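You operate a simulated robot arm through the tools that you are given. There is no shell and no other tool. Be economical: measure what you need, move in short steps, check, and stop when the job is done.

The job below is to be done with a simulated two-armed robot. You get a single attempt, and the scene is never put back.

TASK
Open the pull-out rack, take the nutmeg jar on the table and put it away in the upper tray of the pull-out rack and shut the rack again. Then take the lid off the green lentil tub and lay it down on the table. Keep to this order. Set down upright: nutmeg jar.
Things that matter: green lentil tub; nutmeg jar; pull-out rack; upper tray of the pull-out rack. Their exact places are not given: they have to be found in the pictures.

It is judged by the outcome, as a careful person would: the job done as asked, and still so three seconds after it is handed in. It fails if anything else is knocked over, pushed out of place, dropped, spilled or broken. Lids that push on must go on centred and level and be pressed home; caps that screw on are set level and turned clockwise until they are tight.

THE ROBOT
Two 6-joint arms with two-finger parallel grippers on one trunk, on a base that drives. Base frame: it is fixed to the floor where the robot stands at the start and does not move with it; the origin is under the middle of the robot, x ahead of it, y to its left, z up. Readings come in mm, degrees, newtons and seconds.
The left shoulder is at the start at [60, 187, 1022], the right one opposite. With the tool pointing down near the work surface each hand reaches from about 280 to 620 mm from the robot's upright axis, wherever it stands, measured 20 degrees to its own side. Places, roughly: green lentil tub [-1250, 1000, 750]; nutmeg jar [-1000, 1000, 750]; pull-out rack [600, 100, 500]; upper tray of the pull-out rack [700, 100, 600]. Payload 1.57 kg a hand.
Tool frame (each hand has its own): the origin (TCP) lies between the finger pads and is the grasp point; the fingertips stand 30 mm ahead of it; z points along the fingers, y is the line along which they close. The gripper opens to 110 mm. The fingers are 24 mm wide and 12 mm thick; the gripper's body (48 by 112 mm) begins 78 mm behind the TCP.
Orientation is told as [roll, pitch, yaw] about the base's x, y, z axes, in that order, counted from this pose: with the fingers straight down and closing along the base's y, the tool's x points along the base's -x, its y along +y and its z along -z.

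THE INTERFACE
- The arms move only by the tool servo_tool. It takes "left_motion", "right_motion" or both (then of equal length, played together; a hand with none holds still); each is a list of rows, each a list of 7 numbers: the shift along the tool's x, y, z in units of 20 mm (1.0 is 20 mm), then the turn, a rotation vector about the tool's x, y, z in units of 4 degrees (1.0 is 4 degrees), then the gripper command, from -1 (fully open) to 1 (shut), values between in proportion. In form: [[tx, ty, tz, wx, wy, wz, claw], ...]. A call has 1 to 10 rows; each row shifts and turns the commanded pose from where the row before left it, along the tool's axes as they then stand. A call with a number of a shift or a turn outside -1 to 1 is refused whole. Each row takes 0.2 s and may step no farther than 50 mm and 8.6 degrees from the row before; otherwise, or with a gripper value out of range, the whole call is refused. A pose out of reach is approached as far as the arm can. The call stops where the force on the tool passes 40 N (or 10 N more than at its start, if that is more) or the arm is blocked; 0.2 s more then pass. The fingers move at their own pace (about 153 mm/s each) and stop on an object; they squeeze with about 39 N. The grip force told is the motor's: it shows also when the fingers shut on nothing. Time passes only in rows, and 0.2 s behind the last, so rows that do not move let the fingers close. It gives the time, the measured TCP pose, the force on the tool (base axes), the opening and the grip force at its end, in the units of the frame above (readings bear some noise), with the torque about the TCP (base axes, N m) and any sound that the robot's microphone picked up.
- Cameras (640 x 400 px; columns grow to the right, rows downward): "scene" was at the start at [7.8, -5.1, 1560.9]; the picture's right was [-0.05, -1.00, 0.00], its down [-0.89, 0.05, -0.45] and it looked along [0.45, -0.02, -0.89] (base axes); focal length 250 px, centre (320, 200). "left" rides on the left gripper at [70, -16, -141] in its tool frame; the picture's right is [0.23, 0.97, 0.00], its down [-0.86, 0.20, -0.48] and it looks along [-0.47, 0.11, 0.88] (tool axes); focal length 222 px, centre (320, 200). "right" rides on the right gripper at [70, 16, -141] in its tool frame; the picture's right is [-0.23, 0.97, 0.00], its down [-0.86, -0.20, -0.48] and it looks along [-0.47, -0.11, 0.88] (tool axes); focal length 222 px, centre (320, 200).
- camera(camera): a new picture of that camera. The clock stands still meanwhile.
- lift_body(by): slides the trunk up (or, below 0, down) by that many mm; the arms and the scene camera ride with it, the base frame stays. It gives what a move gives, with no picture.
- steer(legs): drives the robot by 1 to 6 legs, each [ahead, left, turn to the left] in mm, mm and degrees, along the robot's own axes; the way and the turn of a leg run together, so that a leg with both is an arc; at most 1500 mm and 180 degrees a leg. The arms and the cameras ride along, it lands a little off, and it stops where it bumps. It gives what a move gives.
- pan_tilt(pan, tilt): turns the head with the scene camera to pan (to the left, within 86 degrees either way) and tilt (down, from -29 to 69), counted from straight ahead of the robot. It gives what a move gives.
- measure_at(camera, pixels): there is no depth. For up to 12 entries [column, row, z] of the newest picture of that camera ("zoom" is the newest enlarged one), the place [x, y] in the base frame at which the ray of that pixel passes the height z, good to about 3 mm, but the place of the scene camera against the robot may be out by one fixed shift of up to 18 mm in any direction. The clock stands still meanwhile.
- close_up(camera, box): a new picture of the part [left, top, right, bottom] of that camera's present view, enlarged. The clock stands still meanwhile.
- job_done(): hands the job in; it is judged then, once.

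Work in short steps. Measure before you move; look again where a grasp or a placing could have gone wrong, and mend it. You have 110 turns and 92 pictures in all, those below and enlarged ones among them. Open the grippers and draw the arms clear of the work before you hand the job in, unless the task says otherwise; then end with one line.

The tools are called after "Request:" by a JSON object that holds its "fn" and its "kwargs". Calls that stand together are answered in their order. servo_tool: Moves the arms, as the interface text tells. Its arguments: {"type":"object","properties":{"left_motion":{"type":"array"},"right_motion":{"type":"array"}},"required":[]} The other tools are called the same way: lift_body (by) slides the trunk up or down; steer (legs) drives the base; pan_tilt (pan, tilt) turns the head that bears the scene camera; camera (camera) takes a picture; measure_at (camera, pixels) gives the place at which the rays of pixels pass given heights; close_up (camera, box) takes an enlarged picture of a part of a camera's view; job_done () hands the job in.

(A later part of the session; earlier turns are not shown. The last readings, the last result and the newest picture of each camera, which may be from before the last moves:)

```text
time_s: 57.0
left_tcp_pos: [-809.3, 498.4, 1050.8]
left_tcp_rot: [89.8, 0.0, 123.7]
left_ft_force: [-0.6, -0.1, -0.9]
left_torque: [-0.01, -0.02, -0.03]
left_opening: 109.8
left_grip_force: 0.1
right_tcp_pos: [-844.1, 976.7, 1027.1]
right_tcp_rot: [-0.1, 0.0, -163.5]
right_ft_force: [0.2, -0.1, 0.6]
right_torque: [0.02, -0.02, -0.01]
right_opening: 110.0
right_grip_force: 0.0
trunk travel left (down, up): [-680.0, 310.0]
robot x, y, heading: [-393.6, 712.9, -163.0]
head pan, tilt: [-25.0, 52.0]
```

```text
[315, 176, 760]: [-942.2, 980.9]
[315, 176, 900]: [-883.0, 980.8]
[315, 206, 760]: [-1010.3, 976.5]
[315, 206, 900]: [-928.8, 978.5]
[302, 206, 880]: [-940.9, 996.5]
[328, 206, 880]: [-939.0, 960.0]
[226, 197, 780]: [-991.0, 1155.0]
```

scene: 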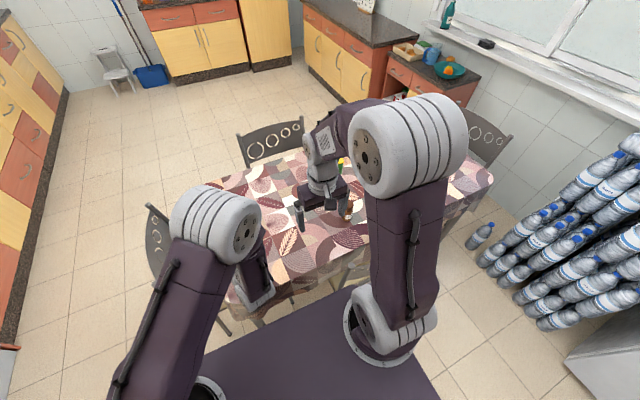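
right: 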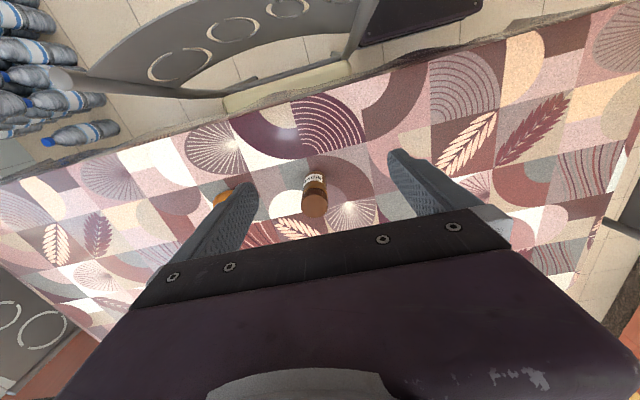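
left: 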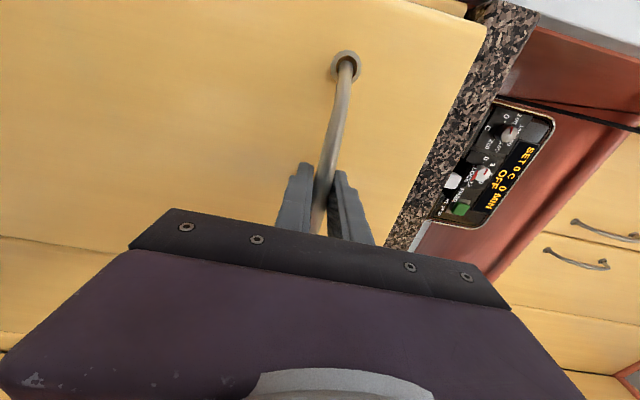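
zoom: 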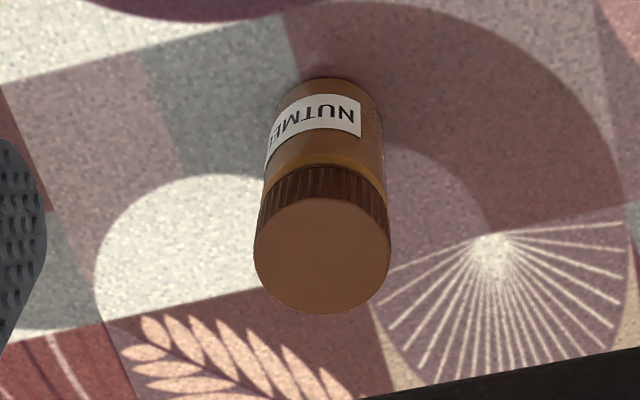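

Jar: centre ≈ (-951, 979), about 39 mm wide, top ≈ z 863. I move over it (tool −x 102, −y 32), come down part-way, and check.

Request:
{"fn": "servo_tool", "kwargs": {"right_motion": [[-1, -0.32, 0, 0, 0, 0, -1], [-1, -0.32, 0, 0, 0, 0, -1], [-1, -0.32, 0, 0, 0, 0, -1], [-1, -0.32, 0, 0, 0, 0, -1], [-1, -0.32, 0, 0, 0, 0, -1], [-0.1, 0, 1, 0, 0, 0, -1], [0, 0, 1, 0, 0, 0, -1], [0, 0, 1, 0, 0, 0, -1], [0, 0, 1, 0, 0, 0, -1]]}}

Request:
{"fn": "camera", "kwargs": {"camera": "right"}}

```text
time_s: 59.0
left_tcp_pos: [-810.8, 499.1, 1050.8]
left_tcp_rot: [89.8, 0.0, 123.6]
left_ft_force: [0.6, 0.0, -0.4]
left_torque: [0.0, 0.01, -0.02]
left_opening: 109.6
left_grip_force: 0.0
right_tcp_pos: [-951.3, 979.8, 946.2]
right_tcp_rot: [-0.1, 0.0, -163.5]
right_ft_force: [0.1, 0.8, -0.5]
right_torque: [-0.01, -0.02, -0.01]
right_opening: 109.9
right_grip_force: 0.1
trunk travel left (down, up): [-680.0, 310.0]
robot x, y, heading: [-393.0, 713.6, -163.3]
head pan, tilt: [-25.0, 52.0]
```

```text
59 pictures are left
```

right: 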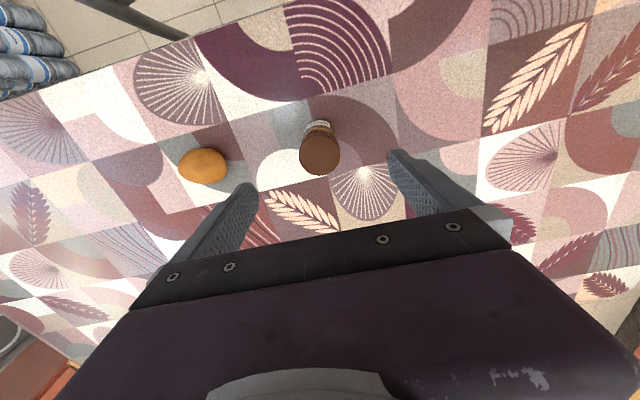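

The cap (319,155) is within ~3 mm of the tool axis. I descend 94 mm and close.

Request:
{"fn": "servo_tool", "kwargs": {"right_motion": [[0.1, 0, 1, 0, 0, 0, -1], [0, 0, 1, 0, 0, 0, -1], [0, 0, 1, 0, 0, 0, -1], [0, 0, 1, 0, 0, 0, -1], [0, 0, 0.7, 0, 0, 0, -1], [0, 0, 0, 0, 0, 0, 1], [0, 0, 0, 0, 0, 0, 1], [0, 0, 0, 0, 0, 0, 1]]}}

Request:
{"fn": "camera", "kwargs": {"camera": "right"}}

```text
time_s: 60.8
left_tcp_pos: [-810.1, 499.3, 1051.0]
left_tcp_rot: [89.9, 0.0, 123.6]
left_ft_force: [0.1, -0.3, 0.1]
left_torque: [0.0, -0.02, 0.01]
left_opening: 109.9
left_grip_force: 0.0
right_tcp_pos: [-949.6, 979.2, 853.2]
right_tcp_rot: [0.0, -0.1, -163.4]
right_ft_force: [-0.5, -0.1, 1.1]
right_torque: [0.04, 0.01, -0.03]
right_opening: 42.4
right_grip_force: 38.6
trunk travel left (down, up): [-680.0, 310.0]
robot x, y, heading: [-399.2, 713.6, -163.6]
head pan, tilt: [-25.0, 52.0]
```

```text
58 pictures are left
```

right: 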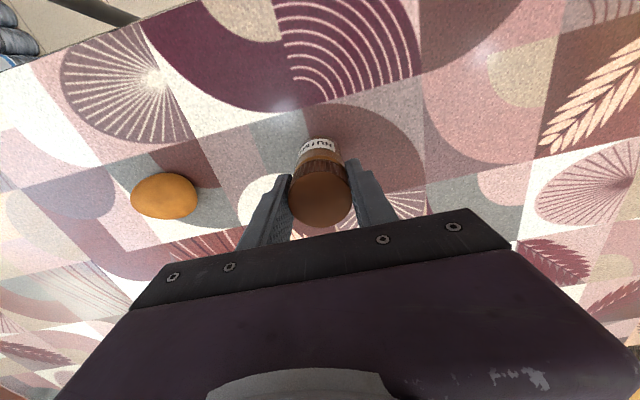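

The jar is held (42.4 mm, 39 N). I lift it by raising the trunk and draw the hand in.

Request:
{"fn": "lift_body", "kwargs": {"by": 200}}

Request:
{"fn": "servo_tool", "kwargs": {"right_motion": [[0.8, 1, 0, 0, 0, 0, 1], [0.8, 1, 0, 0, 0, 0, 1], [0.8, 1, 0, 0, 0, 0, 1], [0.8, 1, 0, 0, 0, 0, 1], [0.8, 1, 0, 0, 0, 0, 1], [0.8, 1, 0, 0, 0, 0, 1], [0, 1, 0, 0, 0, 0, 1], [0, 1, 0, 0, 0, 0, 1]]}}

Request:
{"fn": "pan_tilt", "kwargs": {"pan": 10, "tilt": 55}}

Request:
{"fn": "camera", "kwargs": {"camera": "scene"}}

```text
time_s: 63.0
left_tcp_pos: [-810.2, 499.6, 1250.7]
left_tcp_rot: [89.7, 0.0, 123.6]
left_ft_force: [0.3, -0.5, 0.2]
left_torque: [-0.01, -0.01, -0.01]
left_opening: 109.8
left_grip_force: 0.1
right_tcp_pos: [-949.3, 979.8, 1055.2]
right_tcp_rot: [0.0, 0.0, -163.4]
right_ft_force: [-0.5, 0.8, -1.5]
right_torque: [0.01, 0.01, -0.01]
right_opening: 42.5
right_grip_force: 39.0
trunk travel left (down, up): [-880.0, 110.0]
robot x, y, heading: [-396.7, 719.6, -163.5]
head pan, tilt: [-25.0, 52.0]
```

```text
time_s: 64.8
left_tcp_pos: [-810.4, 499.1, 1251.6]
left_tcp_rot: [89.8, 0.1, 123.6]
left_ft_force: [-0.6, -0.4, 0.0]
left_torque: [0.01, -0.02, -0.06]
left_opening: 110.0
left_grip_force: 0.1
right_tcp_pos: [-811.6, 854.3, 1053.3]
right_tcp_rot: [-0.1, 0.1, -163.5]
right_ft_force: [0.2, -1.0, -1.6]
right_torque: [0.0, -0.01, 0.0]
right_opening: 42.4
right_grip_force: 39.1
trunk travel left (down, up): [-880.0, 110.0]
robot x, y, heading: [-395.5, 716.5, -163.4]
head pan, tilt: [-25.0, 52.0]
```

```text
time_s: 65.8
left_tcp_pos: [-810.5, 498.6, 1250.7]
left_tcp_rot: [89.8, -0.1, 123.6]
left_ft_force: [-0.4, -0.6, -0.6]
left_torque: [0.03, 0.0, 0.02]
left_opening: 110.2
left_grip_force: 0.0
right_tcp_pos: [-812.8, 853.8, 1053.6]
right_tcp_rot: [0.0, 0.0, -163.4]
right_ft_force: [-0.4, 0.0, -0.8]
right_torque: [0.02, 0.01, -0.04]
right_opening: 42.3
right_grip_force: 39.4
trunk travel left (down, up): [-880.0, 110.0]
robot x, y, heading: [-395.3, 713.7, -163.5]
head pan, tilt: [10.0, 55.0]
```

```text
57 pictures are left
```

scene: 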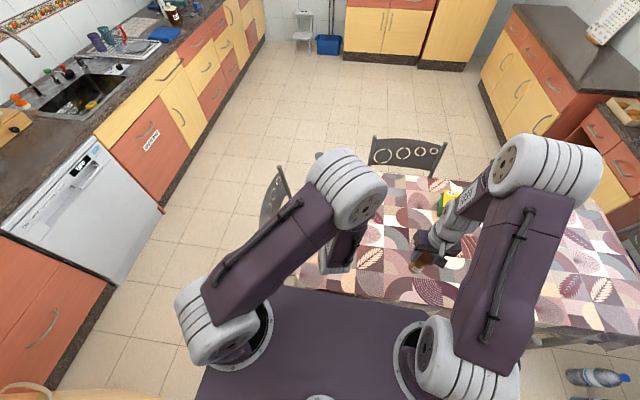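

The jar is up. I draw the left hand back, then back away from the table, turn toward the rack and drive to its left-front side.

Request:
{"fn": "servo_tool", "kwargs": {"left_motion": [[0, 0, -1, 0, 0, 0, -1], [0, 0, -1, 0, 0, 0, -1], [0, 0, -1, 0, 0, 0, -1], [0, 0, -1, 0, 0, 0, -1], [0, 0, -1, 0, 0, 0, -1], [0, 0, -1, 0, 0, 0, -1]]}}

Request:
{"fn": "steer", "kwargs": {"legs": [[-80, 0, 0], [0, 0, 138.4], [292, -346, 0]]}}

Request:
{"fn": "pan_tilt", "kwargs": {"pan": -20, "tilt": 55}}

Request:
{"fn": "camera", "kwargs": {"camera": "scene"}}

Request:
{"fn": "camera", "kwargs": {"camera": "right"}}

```text
time_s: 66.8
left_tcp_pos: [-745.3, 478.2, 1253.1]
left_tcp_rot: [90.1, -1.2, 134.7]
left_ft_force: [0.1, 0.7, -0.3]
left_torque: [0.0, 0.02, 0.0]
left_opening: 110.0
left_grip_force: 0.1
right_tcp_pos: [-811.3, 853.1, 1053.7]
right_tcp_rot: [-0.1, 0.0, -163.3]
right_ft_force: [0.1, -0.4, -1.3]
right_torque: [-0.02, -0.01, 0.02]
right_opening: 42.2
right_grip_force: 38.7
trunk travel left (down, up): [-880.0, 110.0]
robot x, y, heading: [-398.7, 715.6, -163.3]
head pan, tilt: [10.0, 55.0]
stopped in row 5 (left hand): the arm was blocked; the commanded pose is now the measured one
```

```text
time_s: 76.0
left_tcp_pos: [222.0, 257.0, 1252.8]
left_tcp_rot: [90.1, -1.1, -86.1]
left_ft_force: [-0.3, -0.3, -0.7]
left_torque: [-0.03, -0.01, 0.01]
left_opening: 110.0
left_grip_force: 0.0
right_tcp_pos: [29.2, -69.9, 1053.9]
right_tcp_rot: [0.0, 0.1, -24.2]
right_ft_force: [-0.2, 0.4, -0.1]
right_torque: [-0.01, 0.0, 0.0]
right_opening: 0.0
right_grip_force: 21.6
trunk travel left (down, up): [-880.0, 110.0]
robot x, y, heading: [-199.6, 305.6, -24.1]
head pan, tilt: [10.0, 55.0]
```

```text
time_s: 76.9
left_tcp_pos: [224.2, 256.4, 1252.3]
left_tcp_rot: [90.1, -1.2, -85.9]
left_ft_force: [-0.7, 0.5, -0.1]
left_torque: [0.04, -0.05, 0.01]
left_opening: 109.8
left_grip_force: 0.1
right_tcp_pos: [28.8, -71.6, 1054.1]
right_tcp_rot: [0.0, -0.1, -24.0]
right_ft_force: [0.1, 0.4, -0.2]
right_torque: [0.02, 0.0, 0.01]
right_opening: 0.3
right_grip_force: 21.3
trunk travel left (down, up): [-880.0, 110.0]
robot x, y, heading: [-191.4, 304.6, -24.3]
head pan, tilt: [-20.0, 55.0]
```

```text
56 pictures are left
```

scene: 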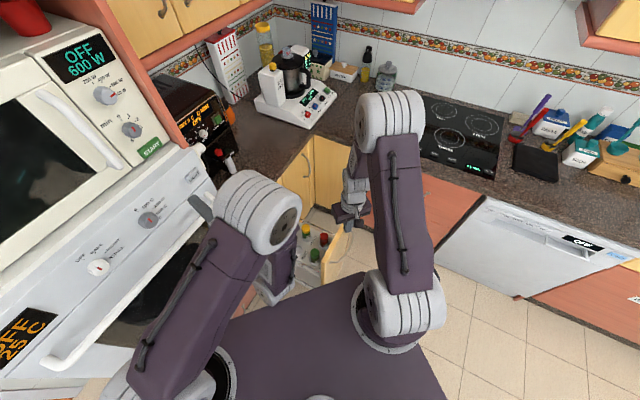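

```text
55 pictures are left
```

right: 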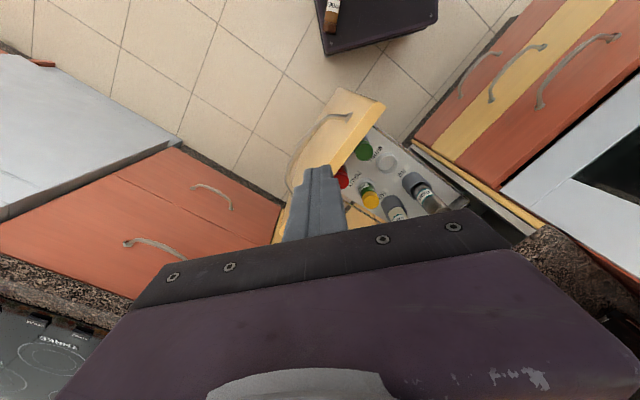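

The right gripper is empty (opening 0): the jar slipped out on the drive. Something brown lies at (332,15) by the base; I look closer.

Request:
{"fn": "close_up", "kwargs": {"camera": "right", "box": [280, 0, 440, 100]}}

Request:
{"fn": "pan_tilt", "kwargs": {"pan": 0, "tilt": 69}}

Request:
{"fn": "camera", "kwargs": {"camera": "scene"}}

```text
4.00 times, centred on (360, 50) of right
```

zoom: 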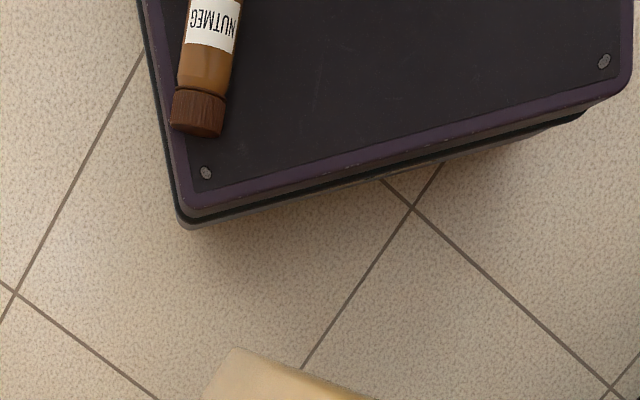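

```text
time_s: 77.8
left_tcp_pos: [223.6, 255.2, 1253.5]
left_tcp_rot: [90.1, -1.2, -85.9]
left_ft_force: [0.1, -0.5, -0.4]
left_torque: [0.0, -0.04, 0.02]
left_opening: 109.8
left_grip_force: 0.1
right_tcp_pos: [30.2, -70.5, 1053.7]
right_tcp_rot: [0.0, -0.1, -23.9]
right_ft_force: [0.2, 0.0, 0.4]
right_torque: [0.0, 0.01, -0.03]
right_opening: 0.0
right_grip_force: 21.2
trunk travel left (down, up): [-880.0, 110.0]
robot x, y, heading: [-194.7, 303.0, -24.3]
head pan, tilt: [0.0, 68.8]
```

```text
53 pictures are left
```

scene: 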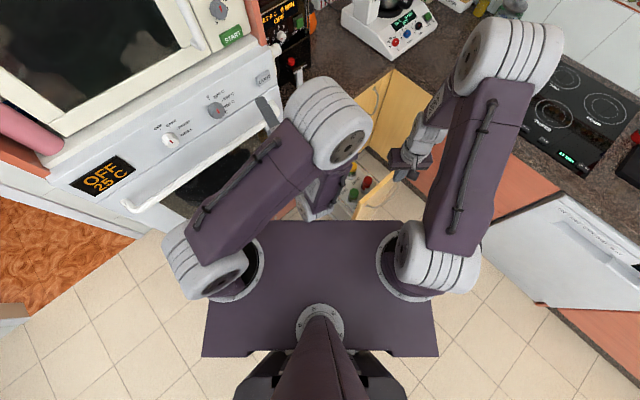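

The jar lies unbroken on the front-right corner of my own base deck (cap toward the front). I measure deck corners and the jar to recover it.

Request:
{"fn": "measure_at", "kwargs": {"camera": "right", "pixels": [[326, 50, 200], [326, 50, 300], [326, 50, 400], [437, 17, 200], [437, 17, 300], [437, 17, 400], [330, 28, 300], [334, 0, 300], [330, 28, 400], [334, 0, 400]]}}

Request:
{"fn": "camera", "kwargs": {"camera": "left"}}

```text
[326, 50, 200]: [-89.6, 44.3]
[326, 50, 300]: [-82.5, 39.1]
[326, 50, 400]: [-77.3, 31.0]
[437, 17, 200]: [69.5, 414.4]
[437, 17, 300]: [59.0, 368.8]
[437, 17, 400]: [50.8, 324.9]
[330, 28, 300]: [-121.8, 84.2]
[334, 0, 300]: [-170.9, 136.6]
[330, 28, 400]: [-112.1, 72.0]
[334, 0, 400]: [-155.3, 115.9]
```

```text
52 pictures are left
```

left: 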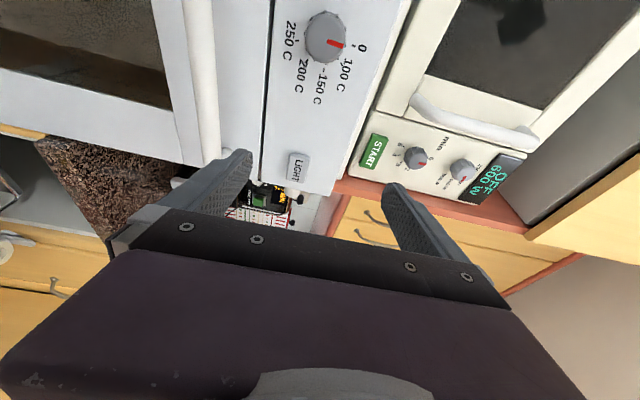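

The deck is at about z 230 and the jar lies at about 105 ahead, 147 right of my axis, its axis fore-and-aft with the cap forward. The rack front is too close for reaching down there, so I back straight away (along the jar's axis) 140 mm and check that it stays.

Request:
{"fn": "steer", "kwargs": {"legs": [[-140, 0, 0]]}}

Request:
{"fn": "close_up", "kwargs": {"camera": "right", "box": [280, 0, 440, 100]}}

```text
time_s: 79.1
left_tcp_pos: [98.1, 312.0, 1252.2]
left_tcp_rot: [89.9, -1.0, -86.0]
left_ft_force: [0.0, -0.6, -0.8]
left_torque: [0.01, -0.01, -0.03]
left_opening: 110.2
left_grip_force: 0.1
right_tcp_pos: [-97.0, -14.9, 1052.0]
right_tcp_rot: [0.2, 0.2, -24.1]
right_ft_force: [-0.7, 0.4, 0.9]
right_torque: [0.01, -0.01, -0.01]
right_opening: 0.0
right_grip_force: 21.0
trunk travel left (down, up): [-880.0, 110.0]
robot x, y, heading: [-324.3, 359.1, -23.8]
head pan, tilt: [0.0, 68.8]
```

```text
4.00 times, centred on (360, 50) of right
```

zoom: 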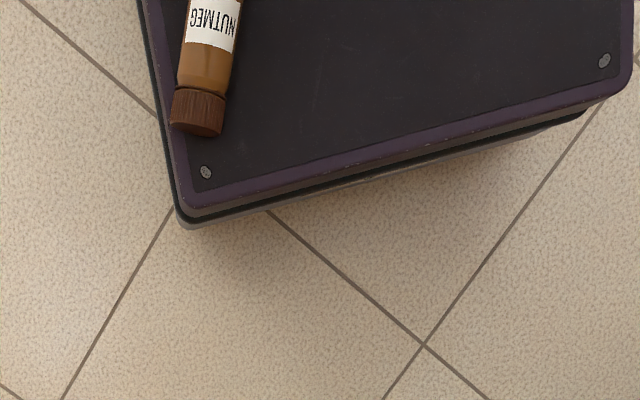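

The jar stays put. I open the right hand and tilt it to point back-and-down toward my base while drawing it in, still high above the rack.

Request:
{"fn": "servo_tool", "kwargs": {"right_motion": [[0.55, 0, 0, 0, 1, 0, -1], [0.549, 0, 0.038, 0, 1, 0, -1], [0.545, 0, 0.077, 0, 1, 0, -1], [0.538, 0, 0.114, 0, 1, 0, -1], [0.529, 0, 0.152, 0, 1, 0, -1], [0.517, 0, 0.188, 0, 1, 0, -1], [0.502, 0, 0.224, 0, 1, 0, -1], [0.486, 0, 0.258, 0, 1, 0, -1], [0.466, 0, 0.291, 0, 1, 0, -1], [0.445, 0, 0.323, 0, 1, 0, -1]]}}

Request:
{"fn": "camera", "kwargs": {"camera": "right"}}

```text
time_s: 81.3
left_tcp_pos: [95.0, 312.9, 1251.6]
left_tcp_rot: [90.1, -1.2, -86.0]
left_ft_force: [1.0, -0.2, -0.6]
left_torque: [-0.02, 0.02, -0.02]
left_opening: 110.2
left_grip_force: 0.1
right_tcp_pos: [-199.3, 32.6, 1053.4]
right_tcp_rot: [0.0, 40.2, -24.1]
right_ft_force: [0.0, 0.3, 0.6]
right_torque: [-0.03, 0.02, 0.04]
right_opening: 109.8
right_grip_force: 0.0
trunk travel left (down, up): [-880.0, 110.0]
robot x, y, heading: [-321.4, 362.6, -24.0]
head pan, tilt: [0.0, 68.8]
```

```text
50 pictures are left
```

right: 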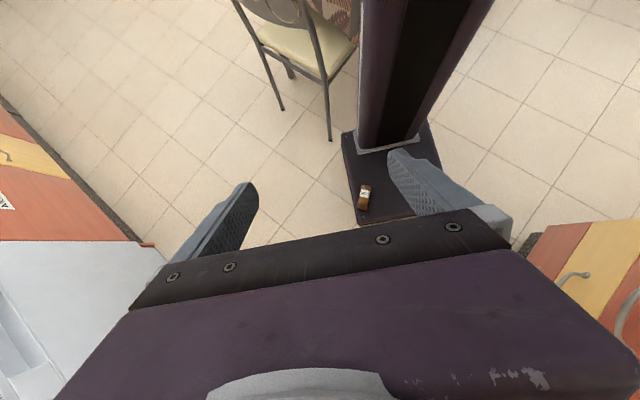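

Good view: the jar at (364,198) on the deck before the column. I enlarge and measure.

Request:
{"fn": "close_up", "kwargs": {"camera": "right", "box": [324, 120, 452, 240]}}

Request:
{"fn": "measure_at", "kwargs": {"camera": "right", "pixels": [[358, 219, 230], [358, 219, 280], [362, 209, 250], [365, 187, 250], [341, 132, 230], [430, 125, 230], [415, 217, 230]]}}

```text
3.33 times, centred on (388, 180) of right
```

zoom: 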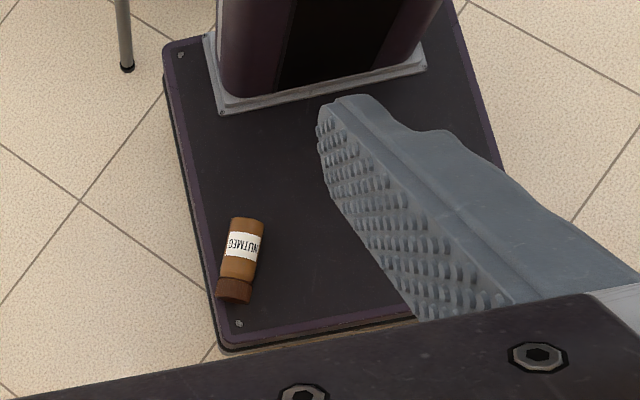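

```text
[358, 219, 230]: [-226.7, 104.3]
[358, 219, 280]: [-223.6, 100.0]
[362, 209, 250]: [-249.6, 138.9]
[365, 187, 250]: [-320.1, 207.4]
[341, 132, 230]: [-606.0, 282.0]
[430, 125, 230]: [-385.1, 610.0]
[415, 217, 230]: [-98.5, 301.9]
```

The jar's axis runs from the cap at (155 ahead, 171 right) to its bottom at (62,137). I yaw the hand −20° to line up with it and tilt further to 64°.

Request:
{"fn": "servo_tool", "kwargs": {"right_motion": [[0, 0, 0, -0.643, 0, 0.766, -1], [0, 0, 0, -0.643, 0, 0.766, -1], [0, 0, 0, -0.643, 0, 0.766, -1], [0, 0, 0, -0.643, 0, 0.766, -1], [0, 0, 0, -0.643, 0, 0.766, -1], [0, 0, 0, 0, 1, 0, -1], [0, 0, 0, 0, 1, 0, -1], [0, 0, 0, 0, 1, 0, -1]]}}

Request:
{"fn": "servo_tool", "kwargs": {"right_motion": [[0, 0, 0, 0, 1, 0, -1], [0, 0, 0, 0, 1, 0, -1], [0, 0, 0, 0, 1, 0, -1]]}}

```text
time_s: 83.1
left_tcp_pos: [96.1, 313.2, 1253.0]
left_tcp_rot: [90.1, -1.2, -86.0]
left_ft_force: [0.3, 0.1, -0.2]
left_torque: [0.03, 0.0, -0.01]
left_opening: 109.9
left_grip_force: 0.0
right_tcp_pos: [-198.2, 30.9, 1052.7]
right_tcp_rot: [0.0, 52.1, -44.0]
right_ft_force: [0.0, -0.4, 0.6]
right_torque: [0.06, 0.02, 0.02]
right_opening: 110.0
right_grip_force: 0.1
trunk travel left (down, up): [-880.0, 110.0]
robot x, y, heading: [-323.3, 361.0, -24.0]
head pan, tilt: [0.0, 68.8]
```

```text
time_s: 83.9
left_tcp_pos: [96.5, 312.9, 1252.3]
left_tcp_rot: [90.1, -1.2, -86.0]
left_ft_force: [0.3, 1.2, -0.2]
left_torque: [0.0, 0.01, -0.01]
left_opening: 110.1
left_grip_force: 0.1
right_tcp_pos: [-199.3, 31.1, 1053.1]
right_tcp_rot: [0.0, 64.0, -44.1]
right_ft_force: [0.2, 0.6, 0.2]
right_torque: [-0.01, -0.02, 0.01]
right_opening: 110.0
right_grip_force: 0.2
trunk travel left (down, up): [-880.0, 110.0]
robot x, y, heading: [-325.2, 362.9, -24.0]
head pan, tilt: [0.0, 68.8]
```

Tilt is fine. I lower the trunk 500 mm and look.

Request:
{"fn": "lift_body", "kwargs": {"by": -500}}

Request:
{"fn": "camera", "kwargs": {"camera": "right"}}

```text
refused: -500 is not a number from -400 to 400
```

```text
48 pictures are left
```

right: 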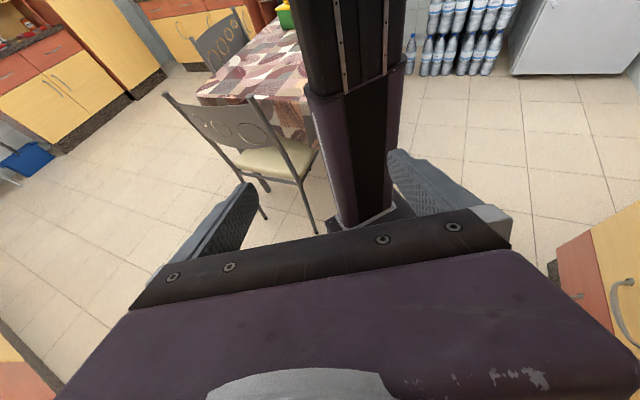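

The limit is 400 per call; I lower in two steps.

Request:
{"fn": "lift_body", "kwargs": {"by": -400}}

Request:
{"fn": "lift_body", "kwargs": {"by": -120}}

Request:
{"fn": "camera", "kwargs": {"camera": "right"}}

```text
time_s: 87.7
left_tcp_pos: [94.4, 312.5, 852.7]
left_tcp_rot: [90.2, -1.1, -85.9]
left_ft_force: [0.1, -0.2, -0.3]
left_torque: [0.01, -0.02, 0.04]
left_opening: 110.1
left_grip_force: 0.0
right_tcp_pos: [-199.0, 31.5, 654.0]
right_tcp_rot: [0.0, 64.0, -44.1]
right_ft_force: [-0.2, 1.0, 0.4]
right_torque: [0.02, 0.0, 0.0]
right_opening: 110.0
right_grip_force: 0.1
trunk travel left (down, up): [-480.0, 510.0]
robot x, y, heading: [-323.0, 365.1, -24.1]
head pan, tilt: [0.0, 68.8]
```

```text
time_s: 89.2
left_tcp_pos: [94.8, 312.9, 732.3]
left_tcp_rot: [90.1, -1.2, -86.0]
left_ft_force: [-0.3, -0.3, 0.2]
left_torque: [0.0, -0.02, 0.02]
left_opening: 110.0
left_grip_force: 0.1
right_tcp_pos: [-198.7, 31.1, 533.1]
right_tcp_rot: [0.0, 64.0, -44.1]
right_ft_force: [0.2, 0.3, -0.1]
right_torque: [0.0, 0.0, 0.0]
right_opening: 109.9
right_grip_force: 0.0
trunk travel left (down, up): [-360.0, 630.0]
robot x, y, heading: [-322.5, 363.7, -24.1]
head pan, tilt: [0.0, 68.8]
```

```text
47 pictures are left
```

right: 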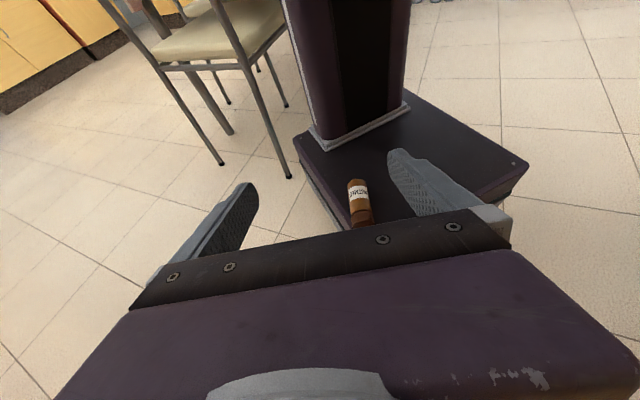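

Request:
{"fn": "close_up", "kwargs": {"camera": "right", "box": [310, 150, 410, 230]}}

Request:
{"fn": "measure_at", "kwargs": {"camera": "zoom", "pixels": [[245, 150, 250], [245, 150, 270], [275, 355, 250], [275, 355, 270], [232, 160, 250], [290, 150, 250]]}}

```text
5.00 times, centred on (360, 190) of right
```

zoom: 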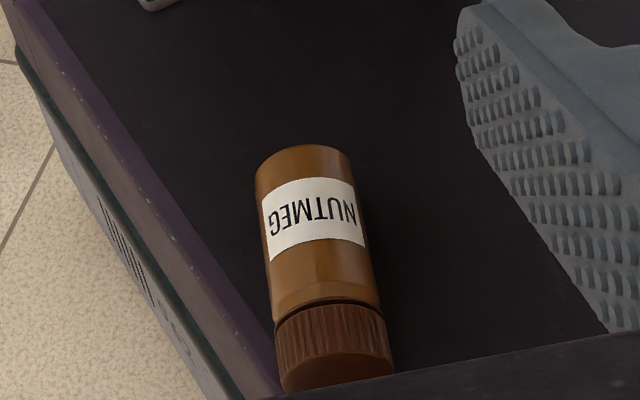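

```text
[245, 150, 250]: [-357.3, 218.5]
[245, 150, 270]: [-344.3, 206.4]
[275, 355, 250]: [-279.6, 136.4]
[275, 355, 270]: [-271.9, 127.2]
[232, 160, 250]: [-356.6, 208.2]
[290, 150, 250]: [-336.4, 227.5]
```

Request:
{"fn": "measure_at", "kwargs": {"camera": "zoom", "pixels": [[303, 150, 262], [258, 200, 250], [358, 190, 250], [278, 340, 250], [388, 330, 250], [325, 300, 270], [337, 365, 250]]}}

```text
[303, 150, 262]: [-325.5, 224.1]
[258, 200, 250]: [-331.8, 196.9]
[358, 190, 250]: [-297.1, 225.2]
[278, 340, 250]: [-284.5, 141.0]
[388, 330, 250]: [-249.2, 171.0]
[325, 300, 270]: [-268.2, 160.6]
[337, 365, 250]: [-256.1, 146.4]
```

By triangulation the jar centre is at z ≈ 272, with its axis needing 5° more yaw. I adjust and move to a pre-grasp 100 mm in front of the grasp pose, then look.

Request:
{"fn": "servo_tool", "kwargs": {"right_motion": [[0, 0, 0, -0.56, 0, 0.275, -1], [0, 0, 0, -0.56, 0, 0.275, -1], [-0.966, 0.186, 0.98, 0, 0, 0, -1], [-0.966, 0.186, 0.98, 0, 0, 0, -1], [-0.966, 0.186, 0.98, 0, 0, 0, -1], [-0.966, 0.186, 0.98, 0, 0, 0, -1], [-0.966, 0.186, 0.98, 0, 0, 0, -1], [-0.966, 0.186, 0.98, 0, 0, 0, -1], [-0.966, 0.186, 0.98, 0, 0, 0, -1]]}}

Request:
{"fn": "camera", "kwargs": {"camera": "right"}}

```text
time_s: 91.2
left_tcp_pos: [95.6, 313.9, 733.0]
left_tcp_rot: [90.1, -1.2, -86.0]
left_ft_force: [-0.2, 1.2, -0.3]
left_torque: [0.02, 0.02, 0.0]
left_opening: 110.0
left_grip_force: 0.1
right_tcp_pos: [-220.9, 95.8, 352.4]
right_tcp_rot: [-0.1, 64.0, -49.2]
right_ft_force: [-0.5, 0.1, 0.9]
right_torque: [-0.01, 0.0, -0.01]
right_opening: 110.1
right_grip_force: 0.0
trunk travel left (down, up): [-360.0, 630.0]
robot x, y, heading: [-323.7, 365.5, -24.2]
head pan, tilt: [0.0, 68.8]
```

```text
45 pictures are left
```

right: 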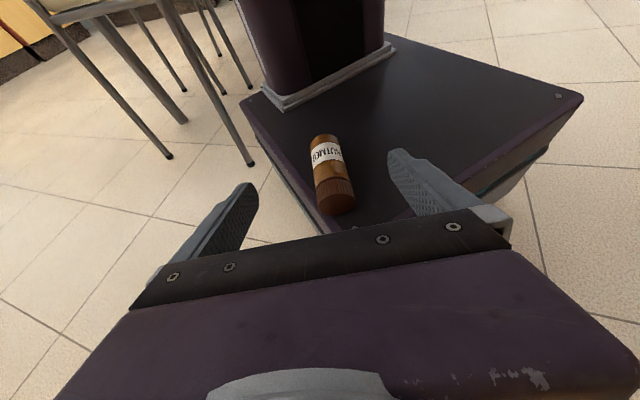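

Request:
{"fn": "close_up", "kwargs": {"camera": "right", "box": [280, 120, 400, 220]}}

Request:
{"fn": "measure_at", "kwargs": {"camera": "zoom", "pixels": [[172, 172, 272], [322, 155, 272], [195, 320, 272], [375, 305, 272], [240, 100, 280], [285, 300, 290]]}}

```text
4.00 times, centred on (340, 170) of right
```

zoom: 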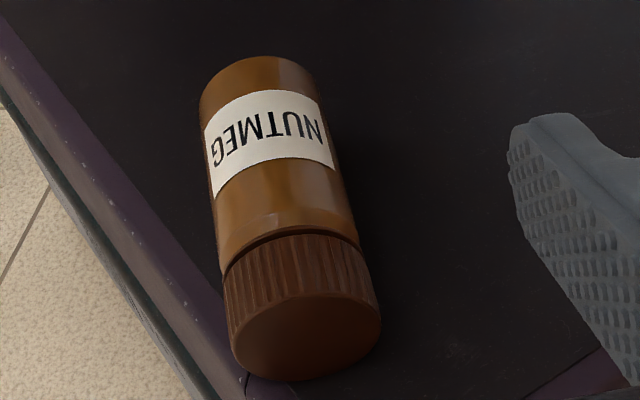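

```text
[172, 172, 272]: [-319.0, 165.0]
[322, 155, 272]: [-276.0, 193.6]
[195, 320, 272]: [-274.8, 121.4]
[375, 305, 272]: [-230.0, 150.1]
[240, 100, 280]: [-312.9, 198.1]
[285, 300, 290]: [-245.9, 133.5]
```

Jar centre z ≈ 281. I correct sideways (x −17, y +7 mm), advance ~112 mm along the fingers, then close.

Request:
{"fn": "servo_tool", "kwargs": {"right_motion": [[-0.4, 0.34, 0.6, 0, 0, 0, -1], [-0.45, 0, 1, 0, 0, 0, -1], [0, 0, 1, 0, 0, 0, -1], [0, 0, 1, 0, 0, 0, -1], [0, 0, 1, 0, 0, 0, -1], [0, 0, 1, 0, 0, 0, -1]]}}

Request:
{"fn": "camera", "kwargs": {"camera": "right"}}

```text
time_s: 92.6
left_tcp_pos: [95.7, 312.9, 732.7]
left_tcp_rot: [90.1, -1.2, -85.9]
left_ft_force: [-0.1, 0.4, 0.2]
left_torque: [0.0, -0.02, -0.03]
left_opening: 110.0
left_grip_force: 0.0
right_tcp_pos: [-277.6, 171.1, 288.0]
right_tcp_rot: [0.0, 64.0, -49.1]
right_ft_force: [0.5, -0.4, -0.1]
right_torque: [-0.01, -0.03, 0.01]
right_opening: 110.0
right_grip_force: 0.0
trunk travel left (down, up): [-360.0, 630.0]
robot x, y, heading: [-320.0, 365.0, -24.0]
head pan, tilt: [0.0, 68.8]
```

```text
43 pictures are left
```

right: 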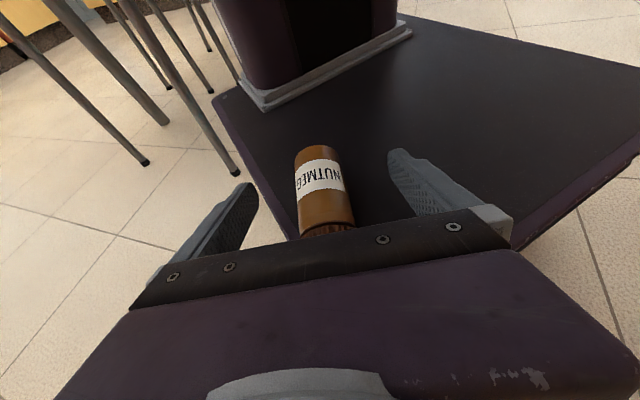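

The jar lies between the fingers; I close.

Request:
{"fn": "servo_tool", "kwargs": {"right_motion": [[0, 0, 0, 0, 0, 0, 1], [0, 0, 0, 0, 0, 0, 1], [0, 0, 0, 0, 0, 0, 1], [0, 0, 0, 0, 0, 0, 1]]}}

Request:
{"fn": "camera", "kwargs": {"camera": "right"}}

```text
time_s: 93.6
left_tcp_pos: [97.0, 314.2, 733.8]
left_tcp_rot: [90.1, -1.2, -86.0]
left_ft_force: [0.2, 0.3, -0.1]
left_torque: [-0.02, -0.02, 0.0]
left_opening: 110.1
left_grip_force: 0.1
right_tcp_pos: [-276.7, 171.1, 288.7]
right_tcp_rot: [0.0, 64.0, -49.1]
right_ft_force: [-0.7, -0.8, 0.4]
right_torque: [0.04, 0.03, 0.0]
right_opening: 42.0
right_grip_force: 38.6
trunk travel left (down, up): [-360.0, 630.0]
robot x, y, heading: [-323.1, 364.2, -24.1]
head pan, tilt: [0.0, 68.8]
```

```text
42 pictures are left
```

right: 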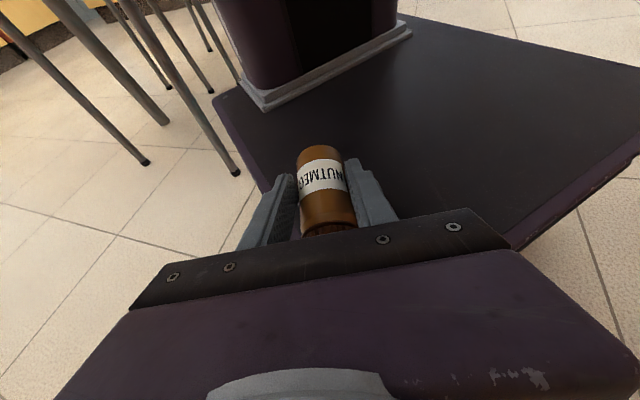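

Held firmly on the body (42.0 mm, 38.6 N). I retract the hand along the fingers, then raise the trunk.

Request:
{"fn": "servo_tool", "kwargs": {"right_motion": [[0.3, 0, 0, 0, 0, 0, 1], [0.6, 0, -0.5, 0, 0, 0, 1], [0, 0, -0.9, 0, 0, 0, 1], [0, 0, -0.9, 0, 0, 0, 1], [0, 0, -0.9, 0, 0, 0, 1], [0, 0, -0.9, 0, 0, 0, 1], [0, 0, -0.9, 0, 0, 0, 1], [0, 0, -0.9, 0, 0, 0, 1]]}}

Request:
{"fn": "lift_body", "kwargs": {"by": 400}}

Request:
{"fn": "lift_body", "kwargs": {"by": 180}}

```text
time_s: 95.4
left_tcp_pos: [95.4, 313.8, 732.4]
left_tcp_rot: [90.1, -1.2, -86.0]
left_ft_force: [-0.5, -0.3, -0.9]
left_torque: [-0.05, 0.02, -0.02]
left_opening: 110.0
left_grip_force: 0.0
right_tcp_pos: [-212.5, 96.1, 354.7]
right_tcp_rot: [-0.1, 64.0, -49.1]
right_ft_force: [-0.7, 0.1, -1.7]
right_torque: [-0.02, 0.0, 0.03]
right_opening: 41.8
right_grip_force: 38.9
trunk travel left (down, up): [-360.0, 630.0]
robot x, y, heading: [-323.1, 362.8, -24.0]
head pan, tilt: [0.0, 68.8]
```

```text
time_s: 99.2
left_tcp_pos: [94.8, 312.9, 1132.5]
left_tcp_rot: [90.1, -1.1, -86.0]
left_ft_force: [-0.1, -0.6, 0.0]
left_torque: [-0.01, 0.0, 0.0]
left_opening: 109.9
left_grip_force: 0.0
right_tcp_pos: [-212.7, 96.8, 754.1]
right_tcp_rot: [0.1, 63.9, -49.1]
right_ft_force: [0.6, -0.1, -1.0]
right_torque: [0.02, 0.0, 0.01]
right_opening: 41.3
right_grip_force: 38.8
trunk travel left (down, up): [-760.0, 230.0]
robot x, y, heading: [-323.3, 361.2, -23.9]
head pan, tilt: [0.0, 68.8]
```

```text
time_s: 101.2
left_tcp_pos: [95.2, 314.0, 1313.8]
left_tcp_rot: [90.0, -1.3, -86.0]
left_ft_force: [1.1, -0.1, -0.9]
left_torque: [0.01, -0.02, 0.05]
left_opening: 110.2
left_grip_force: 0.1
right_tcp_pos: [-212.4, 95.3, 934.7]
right_tcp_rot: [0.0, 64.0, -49.0]
right_ft_force: [0.1, -0.4, -0.9]
right_torque: [-0.01, 0.0, 0.0]
right_opening: 41.5
right_grip_force: 38.8
trunk travel left (down, up): [-940.0, 50.0]
robot x, y, heading: [-321.4, 360.7, -23.9]
head pan, tilt: [0.0, 68.8]
```

The opening drifts down slightly (42.0→41.5); I check whether the jar is creeping in the grip.

Request:
{"fn": "camera", "kwargs": {"camera": "right"}}

```text
41 pictures are left
```

right: 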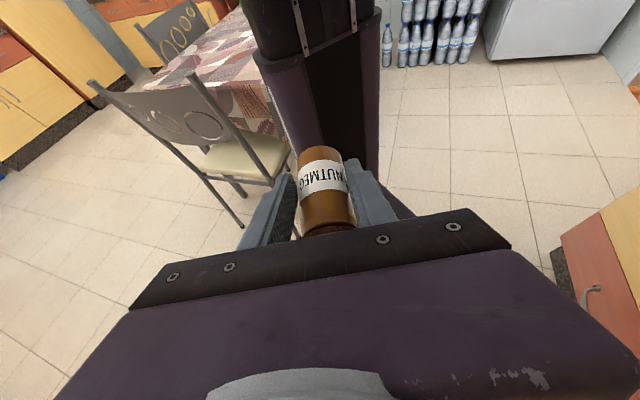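

No visible creep. I turn the hand over (−90° pitch in all) while moving it ahead, so that the jar comes upright.

Request:
{"fn": "servo_tool", "kwargs": {"right_motion": [[-0.186, 0, -0.382, 0, -1, 0, 1], [-0.2125, 0, -0.368, 0, -1, 0, 1], [-0.238, 0, -0.352, 0, -1, 0, 1], [-0.262, 0, -0.335, 0, -1, 0, 1], [-0.284, 0, -0.316, 0, -1, 0, 1], [-0.306, 0, -0.295, 0, -1, 0, 1], [-0.326, 0, -0.273, 0, -1, 0, 1], [-0.344, 0, -0.25, 0, -1, 0, 1], [-0.36, 0, -0.225, 0, -1, 0, 1], [-0.375, 0, -0.2, 0, -1, 0, 1]]}}

Request:
{"fn": "servo_tool", "kwargs": {"right_motion": [[-0.388, 0, -0.173, 0, -1, 0, 1], [-0.4, 0, -0.145, 0, -1, 0, 1], [-0.408, 0, -0.117, 0, -1, 0, 1], [-0.416, 0, -0.088, 0, -1, 0, 1], [-0.421, 0, -0.059, 0, -1, 0, 1], [-0.424, 0, -0.03, 0, -1, 0, 1], [-0.425, 0, 0, 0, -1, 0, 1], [-0.424, 0, 0.03, 0, -1, 0, 1], [-0.421, 0, 0.059, 0, -1, 0, 1], [-0.416, 0, 0.088, 0, -1, 0, 1]]}}

Request:
{"fn": "servo_tool", "kwargs": {"right_motion": [[-0.408, 0, 0.117, 0, -1, 0, 1], [-0.4, 0, 0.145, 0, -1, 0, 1], [0, 0, 0, 0, -0.5, 0, 1]]}}

Request:
{"fn": "camera", "kwargs": {"camera": "right"}}

```text
time_s: 103.5
left_tcp_pos: [95.8, 313.2, 1312.2]
left_tcp_rot: [90.1, -1.2, -86.0]
left_ft_force: [-0.1, -0.2, 0.1]
left_torque: [0.0, 0.01, 0.0]
left_opening: 109.9
left_grip_force: 0.1
right_tcp_pos: [-157.8, 32.8, 935.5]
right_tcp_rot: [0.1, 23.9, -49.1]
right_ft_force: [0.2, 0.3, -0.9]
right_torque: [0.02, 0.05, -0.01]
right_opening: 41.0
right_grip_force: 38.5
trunk travel left (down, up): [-940.0, 50.0]
robot x, y, heading: [-320.5, 363.3, -24.0]
head pan, tilt: [0.0, 68.8]
```

```text
time_s: 105.7
left_tcp_pos: [94.8, 312.4, 1311.7]
left_tcp_rot: [90.1, -1.2, -86.0]
left_ft_force: [0.3, -0.8, 0.0]
left_torque: [-0.01, 0.01, -0.03]
left_opening: 109.9
left_grip_force: 0.1
right_tcp_pos: [-108.9, -30.2, 935.6]
right_tcp_rot: [0.0, -16.1, -49.1]
right_ft_force: [0.1, 0.9, -1.1]
right_torque: [0.02, 0.0, -0.01]
right_opening: 40.9
right_grip_force: 38.8
right hand out of reach, approached as far as the arm can: row 5
trunk travel left (down, up): [-940.0, 50.0]
robot x, y, heading: [-318.7, 361.2, -24.0]
head pan, tilt: [0.0, 68.8]
```

```text
time_s: 106.5
left_tcp_pos: [96.2, 313.4, 1312.1]
left_tcp_rot: [90.2, -1.2, -86.0]
left_ft_force: [0.3, -0.3, -0.1]
left_torque: [0.02, -0.01, -0.02]
left_opening: 109.8
left_grip_force: 0.1
right_tcp_pos: [-98.4, -43.8, 935.6]
right_tcp_rot: [0.1, -26.1, -49.0]
right_ft_force: [0.2, -0.2, 0.1]
right_torque: [0.02, 0.05, -0.02]
right_opening: 41.0
right_grip_force: 38.7
trunk travel left (down, up): [-940.0, 50.0]
robot x, y, heading: [-323.2, 358.7, -24.0]
head pan, tilt: [0.0, 68.8]
```

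```text
40 pictures are left
```

right: 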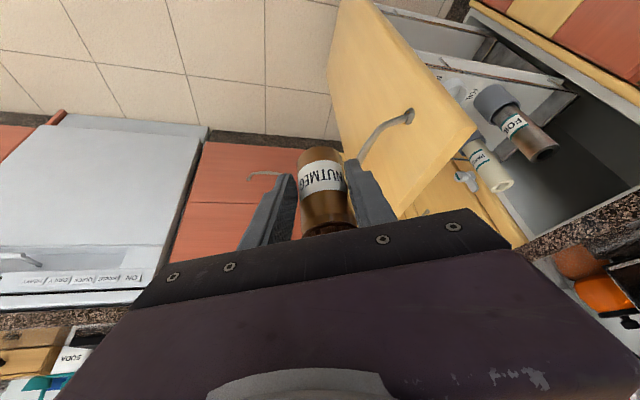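

Upright now: bottom down, jar firm. I'll set it on the free counter strip above the rack and regrasp it from the top. First I raise and tuck the left hand, then drive in gently with a check.

Request:
{"fn": "servo_tool", "kwargs": {"left_motion": [[-0.5, 1, 0, 0, 0, 0, -1], [-0.5, 1, 0, 0, 0, 0, -1], [-0.5, 1, 0, 0, 0, 0, -1], [-0.5, 1, 0, 0, 0, 0, -1], [-0.5, 1, 0, 0, 0, 0, -1], [-0.5, 1, 0, 0, 0, 0, -1]], "right_motion": [[0, 0, -0.9, 0, 0, 0, 1], [0, 0, -0.9, 0, 0, 0, 1], [0, 0, -0.9, 0, 0, 0, 1], [0, 0, -0.9, 0, 0, 0, 1], [0, 0, 0, 0, 0, 0, 1], [0, 0, 0, 0, 0, 0, 1]]}}

Request:
{"fn": "steer", "kwargs": {"legs": [[150, 45, 0]]}}

Request:
{"fn": "camera", "kwargs": {"camera": "right"}}

```text
time_s: 107.8
left_tcp_pos: [99.8, 256.4, 1433.0]
left_tcp_rot: [90.1, -1.1, -86.0]
left_ft_force: [0.2, -0.2, 0.9]
left_torque: [-0.01, 0.02, -0.02]
left_opening: 109.8
left_grip_force: 0.0
right_tcp_pos: [-118.9, -20.7, 999.8]
right_tcp_rot: [0.0, -26.0, -49.1]
right_ft_force: [0.1, 0.6, -0.5]
right_torque: [0.02, -0.01, 0.02]
right_opening: 41.0
right_grip_force: 38.6
trunk travel left (down, up): [-940.0, 50.0]
robot x, y, heading: [-322.8, 364.2, -24.1]
head pan, tilt: [0.0, 68.8]
```

```text
time_s: 109.2
left_tcp_pos: [250.6, 233.6, 1435.2]
left_tcp_rot: [90.3, -1.2, -86.1]
left_ft_force: [0.0, 0.1, 0.0]
left_torque: [-0.01, 0.0, -0.04]
left_opening: 110.2
left_grip_force: 0.1
right_tcp_pos: [35.2, -39.7, 999.8]
right_tcp_rot: [0.2, -26.1, -49.2]
right_ft_force: [-0.1, -0.1, -1.1]
right_torque: [0.03, 0.0, 0.03]
right_opening: 41.2
right_grip_force: 38.9
trunk travel left (down, up): [-940.0, 50.0]
robot x, y, heading: [-166.9, 341.2, -24.3]
head pan, tilt: [0.0, 68.8]
```

```text
39 pictures are left
```

right: 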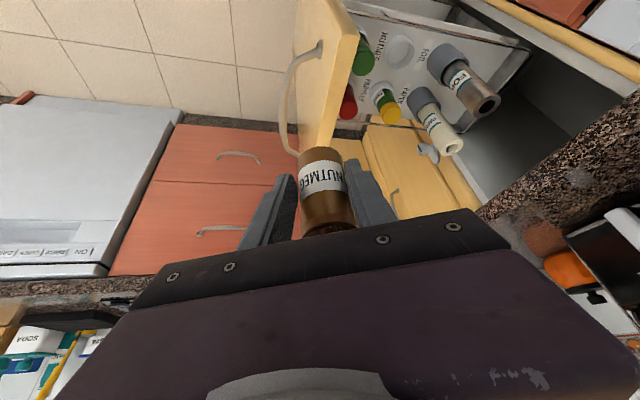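

Still firm; the nutmeg cup shows at (401,50). I shift the left hand further inward and drive the rest of the way.

Request:
{"fn": "servo_tool", "kwargs": {"left_motion": [[-1, 0, 0, 0, 0, 0, -1], [-1, 0, 0, 0, 0, 0, -1], [-1, 0, 0, 0, 0, 0, -1], [-1, 0, 0, 0, 0, 0, -1]]}}

Request:
{"fn": "steer", "kwargs": {"legs": [[191, 54, 0]]}}

Request:
{"fn": "camera", "kwargs": {"camera": "right"}}

Request:
{"fn": "pan_tilt", "kwargs": {"pan": 0, "tilt": 60}}

Request:
{"fn": "camera", "kwargs": {"camera": "scene"}}

```text
time_s: 110.2
left_tcp_pos: [260.8, 153.5, 1435.4]
left_tcp_rot: [90.2, -1.1, -86.1]
left_ft_force: [0.5, -0.1, -0.7]
left_torque: [-0.01, -0.04, -0.04]
left_opening: 109.9
left_grip_force: 0.1
right_tcp_pos: [37.4, -41.4, 999.7]
right_tcp_rot: [0.0, -25.8, -49.1]
right_ft_force: [-0.2, 0.8, -1.2]
right_torque: [0.04, 0.03, 0.01]
right_opening: 41.0
right_grip_force: 39.0
trunk travel left (down, up): [-940.0, 50.0]
robot x, y, heading: [-164.8, 345.6, -24.5]
head pan, tilt: [0.0, 68.8]
```

```text
time_s: 111.9
left_tcp_pos: [445.0, 130.7, 1433.4]
left_tcp_rot: [90.0, -1.2, -85.8]
left_ft_force: [-0.6, -0.2, 0.5]
left_torque: [-0.01, -0.01, -0.03]
left_opening: 109.9
left_grip_force: 0.1
right_tcp_pos: [220.4, -67.1, 1000.7]
right_tcp_rot: [-0.2, -25.8, -48.7]
right_ft_force: [-1.0, -0.4, -1.6]
right_torque: [0.02, 0.06, -0.02]
right_opening: 40.8
right_grip_force: 38.6
trunk travel left (down, up): [-940.0, 50.0]
robot x, y, heading: [11.9, 310.3, -23.6]
head pan, tilt: [0.0, 68.8]
stopped in leg 1: the robot was blocked; the commanded pose is now the measured one
```

```text
38 pictures are left
```

right: 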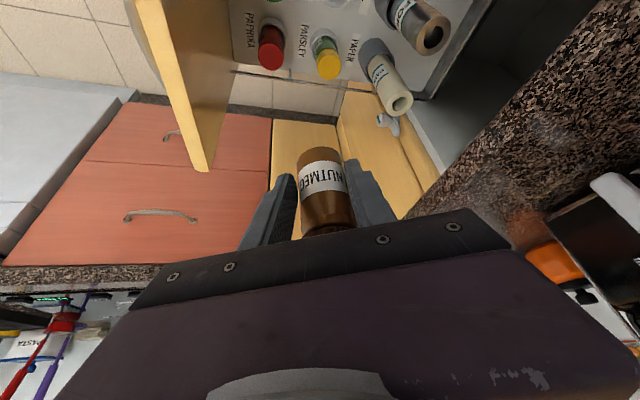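

```text
time_s: 112.6
left_tcp_pos: [443.6, 129.8, 1434.2]
left_tcp_rot: [90.0, -1.2, -85.8]
left_ft_force: [0.0, -1.0, 0.0]
left_torque: [0.02, -0.04, -0.01]
left_opening: 110.0
left_grip_force: 0.1
right_tcp_pos: [220.8, -67.5, 998.5]
right_tcp_rot: [-0.1, -25.9, -48.6]
right_ft_force: [-0.6, -0.4, -1.6]
right_torque: [0.01, -0.01, -0.01]
right_opening: 41.0
right_grip_force: 38.7
trunk travel left (down, up): [-940.0, 50.0]
robot x, y, heading: [12.9, 313.0, -23.7]
head pan, tilt: [0.0, 60.0]
```

```text
37 pictures are left
```

scene: 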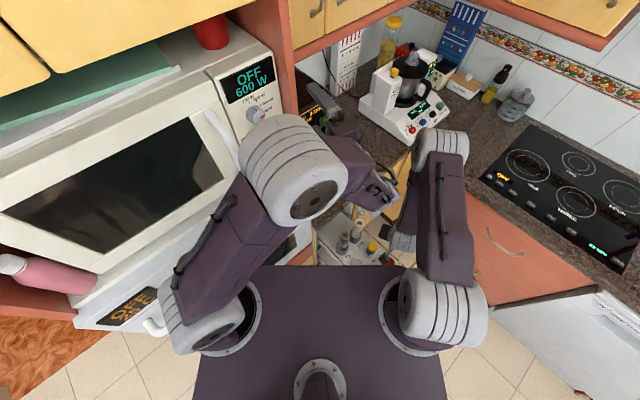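

The drive stopped as something touched (likely the left elbow by the microwave); nothing has fallen. I ease back a little and bring the jar over the counter strip.

Request:
{"fn": "steer", "kwargs": {"legs": [[-12, -12, 0]]}}

Request:
{"fn": "servo_tool", "kwargs": {"right_motion": [[-0.26, 0.97, 0.125, 0, 0, 0, 1], [-0.26, 0.97, 0.125, 0, 0, 0, 1], [-0.26, 0.97, 0.125, 0, 0, 0, 1], [-0.26, 0.97, 0.125, 0, 0, 0, 1], [-0.26, 0.97, 0.125, 0, 0, 0, 1], [-0.26, 0.97, 0.125, 0, 0, 0, 1], [-0.26, 0.97, 0.125, 0, 0, 0, 1]]}}

Request:
{"fn": "camera", "kwargs": {"camera": "right"}}

```text
time_s: 113.3
left_tcp_pos: [430.6, 124.8, 1433.5]
left_tcp_rot: [89.9, -1.1, -85.6]
left_ft_force: [1.7, 0.3, 0.4]
left_torque: [-0.01, 0.0, -0.05]
left_opening: 110.3
left_grip_force: 0.1
right_tcp_pos: [206.7, -72.1, 1000.4]
right_tcp_rot: [-0.3, -25.8, -48.5]
right_ft_force: [0.2, 0.2, -0.7]
right_torque: [0.04, 0.07, -0.02]
right_opening: 40.7
right_grip_force: 39.0
trunk travel left (down, up): [-940.0, 50.0]
robot x, y, heading: [-3.0, 310.3, -23.7]
head pan, tilt: [0.0, 60.0]
```

```text
time_s: 115.0
left_tcp_pos: [428.0, 155.2, 1410.9]
left_tcp_rot: [89.4, 6.8, -84.7]
left_ft_force: [3.7, -16.4, -3.9]
left_torque: [-0.97, -0.38, -0.31]
left_opening: 110.1
left_grip_force: 0.1
right_tcp_pos: [329.0, -25.7, 999.5]
right_tcp_rot: [0.0, -25.7, -50.3]
right_ft_force: [-0.1, -0.3, -1.1]
right_torque: [0.02, 0.03, 0.01]
right_opening: 40.6
right_grip_force: 38.9
trunk travel left (down, up): [-940.0, 50.0]
robot x, y, heading: [-5.2, 306.2, -23.7]
head pan, tilt: [0.0, 60.0]
stopped in row 7 (left hand): the arm was blocked; the commanded pose is now the measured one
```

```text
36 pictures are left
```

right: 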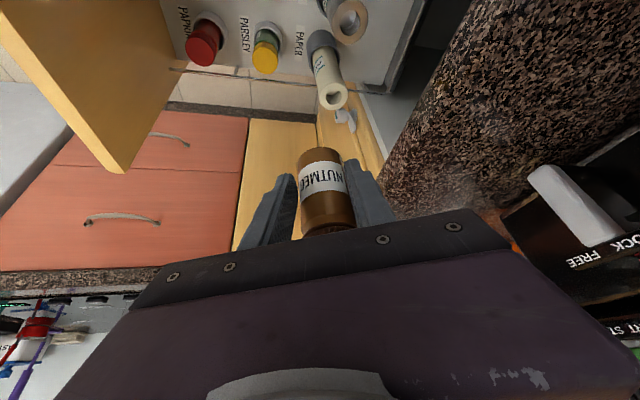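

The arms touched each other (left hand pushed aside). I lift the left hand higher, out of the right arm's way.

Request:
{"fn": "servo_tool", "kwargs": {"left_motion": [[0, 1, 0, 0, 0, 0, -1], [0, 1, 0, 0, 0, 0, -1], [0, 1, 0, 0, 0, 0, -1], [0, 1, 0, 0, 0, 0, -1], [0, 1, 0, 0, 0, 0, -1]]}}

Request:
{"fn": "camera", "kwargs": {"camera": "scene"}}

```text
time_s: 115.6
left_tcp_pos: [430.6, 152.5, 1418.9]
left_tcp_rot: [88.3, 10.1, -85.7]
left_ft_force: [7.0, -33.9, -10.3]
left_torque: [-2.37, -0.24, -0.63]
left_opening: 109.9
left_grip_force: 0.1
right_tcp_pos: [331.5, -33.7, 1001.4]
right_tcp_rot: [0.4, -26.1, -51.1]
right_ft_force: [1.0, 0.7, -1.3]
right_torque: [0.01, 0.01, -0.03]
right_opening: 40.7
right_grip_force: 39.0
trunk travel left (down, up): [-940.0, 50.0]
robot x, y, heading: [-6.0, 307.5, -24.2]
head pan, tilt: [0.0, 60.0]
stopped in row 2 (left hand): the force on the tool passed its limit (the readings are from after the stop); the commanded pose is now the measured one
```

```text
35 pictures are left
```

scene: 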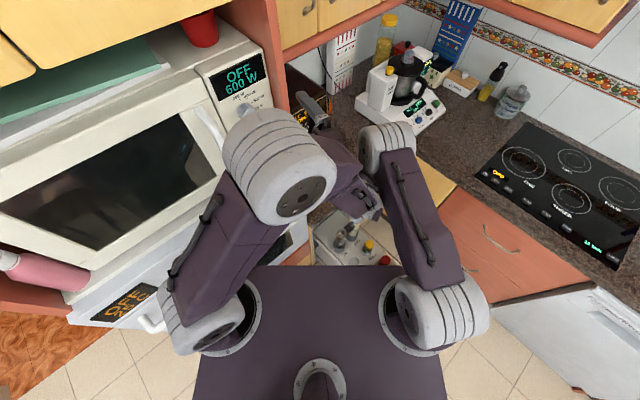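

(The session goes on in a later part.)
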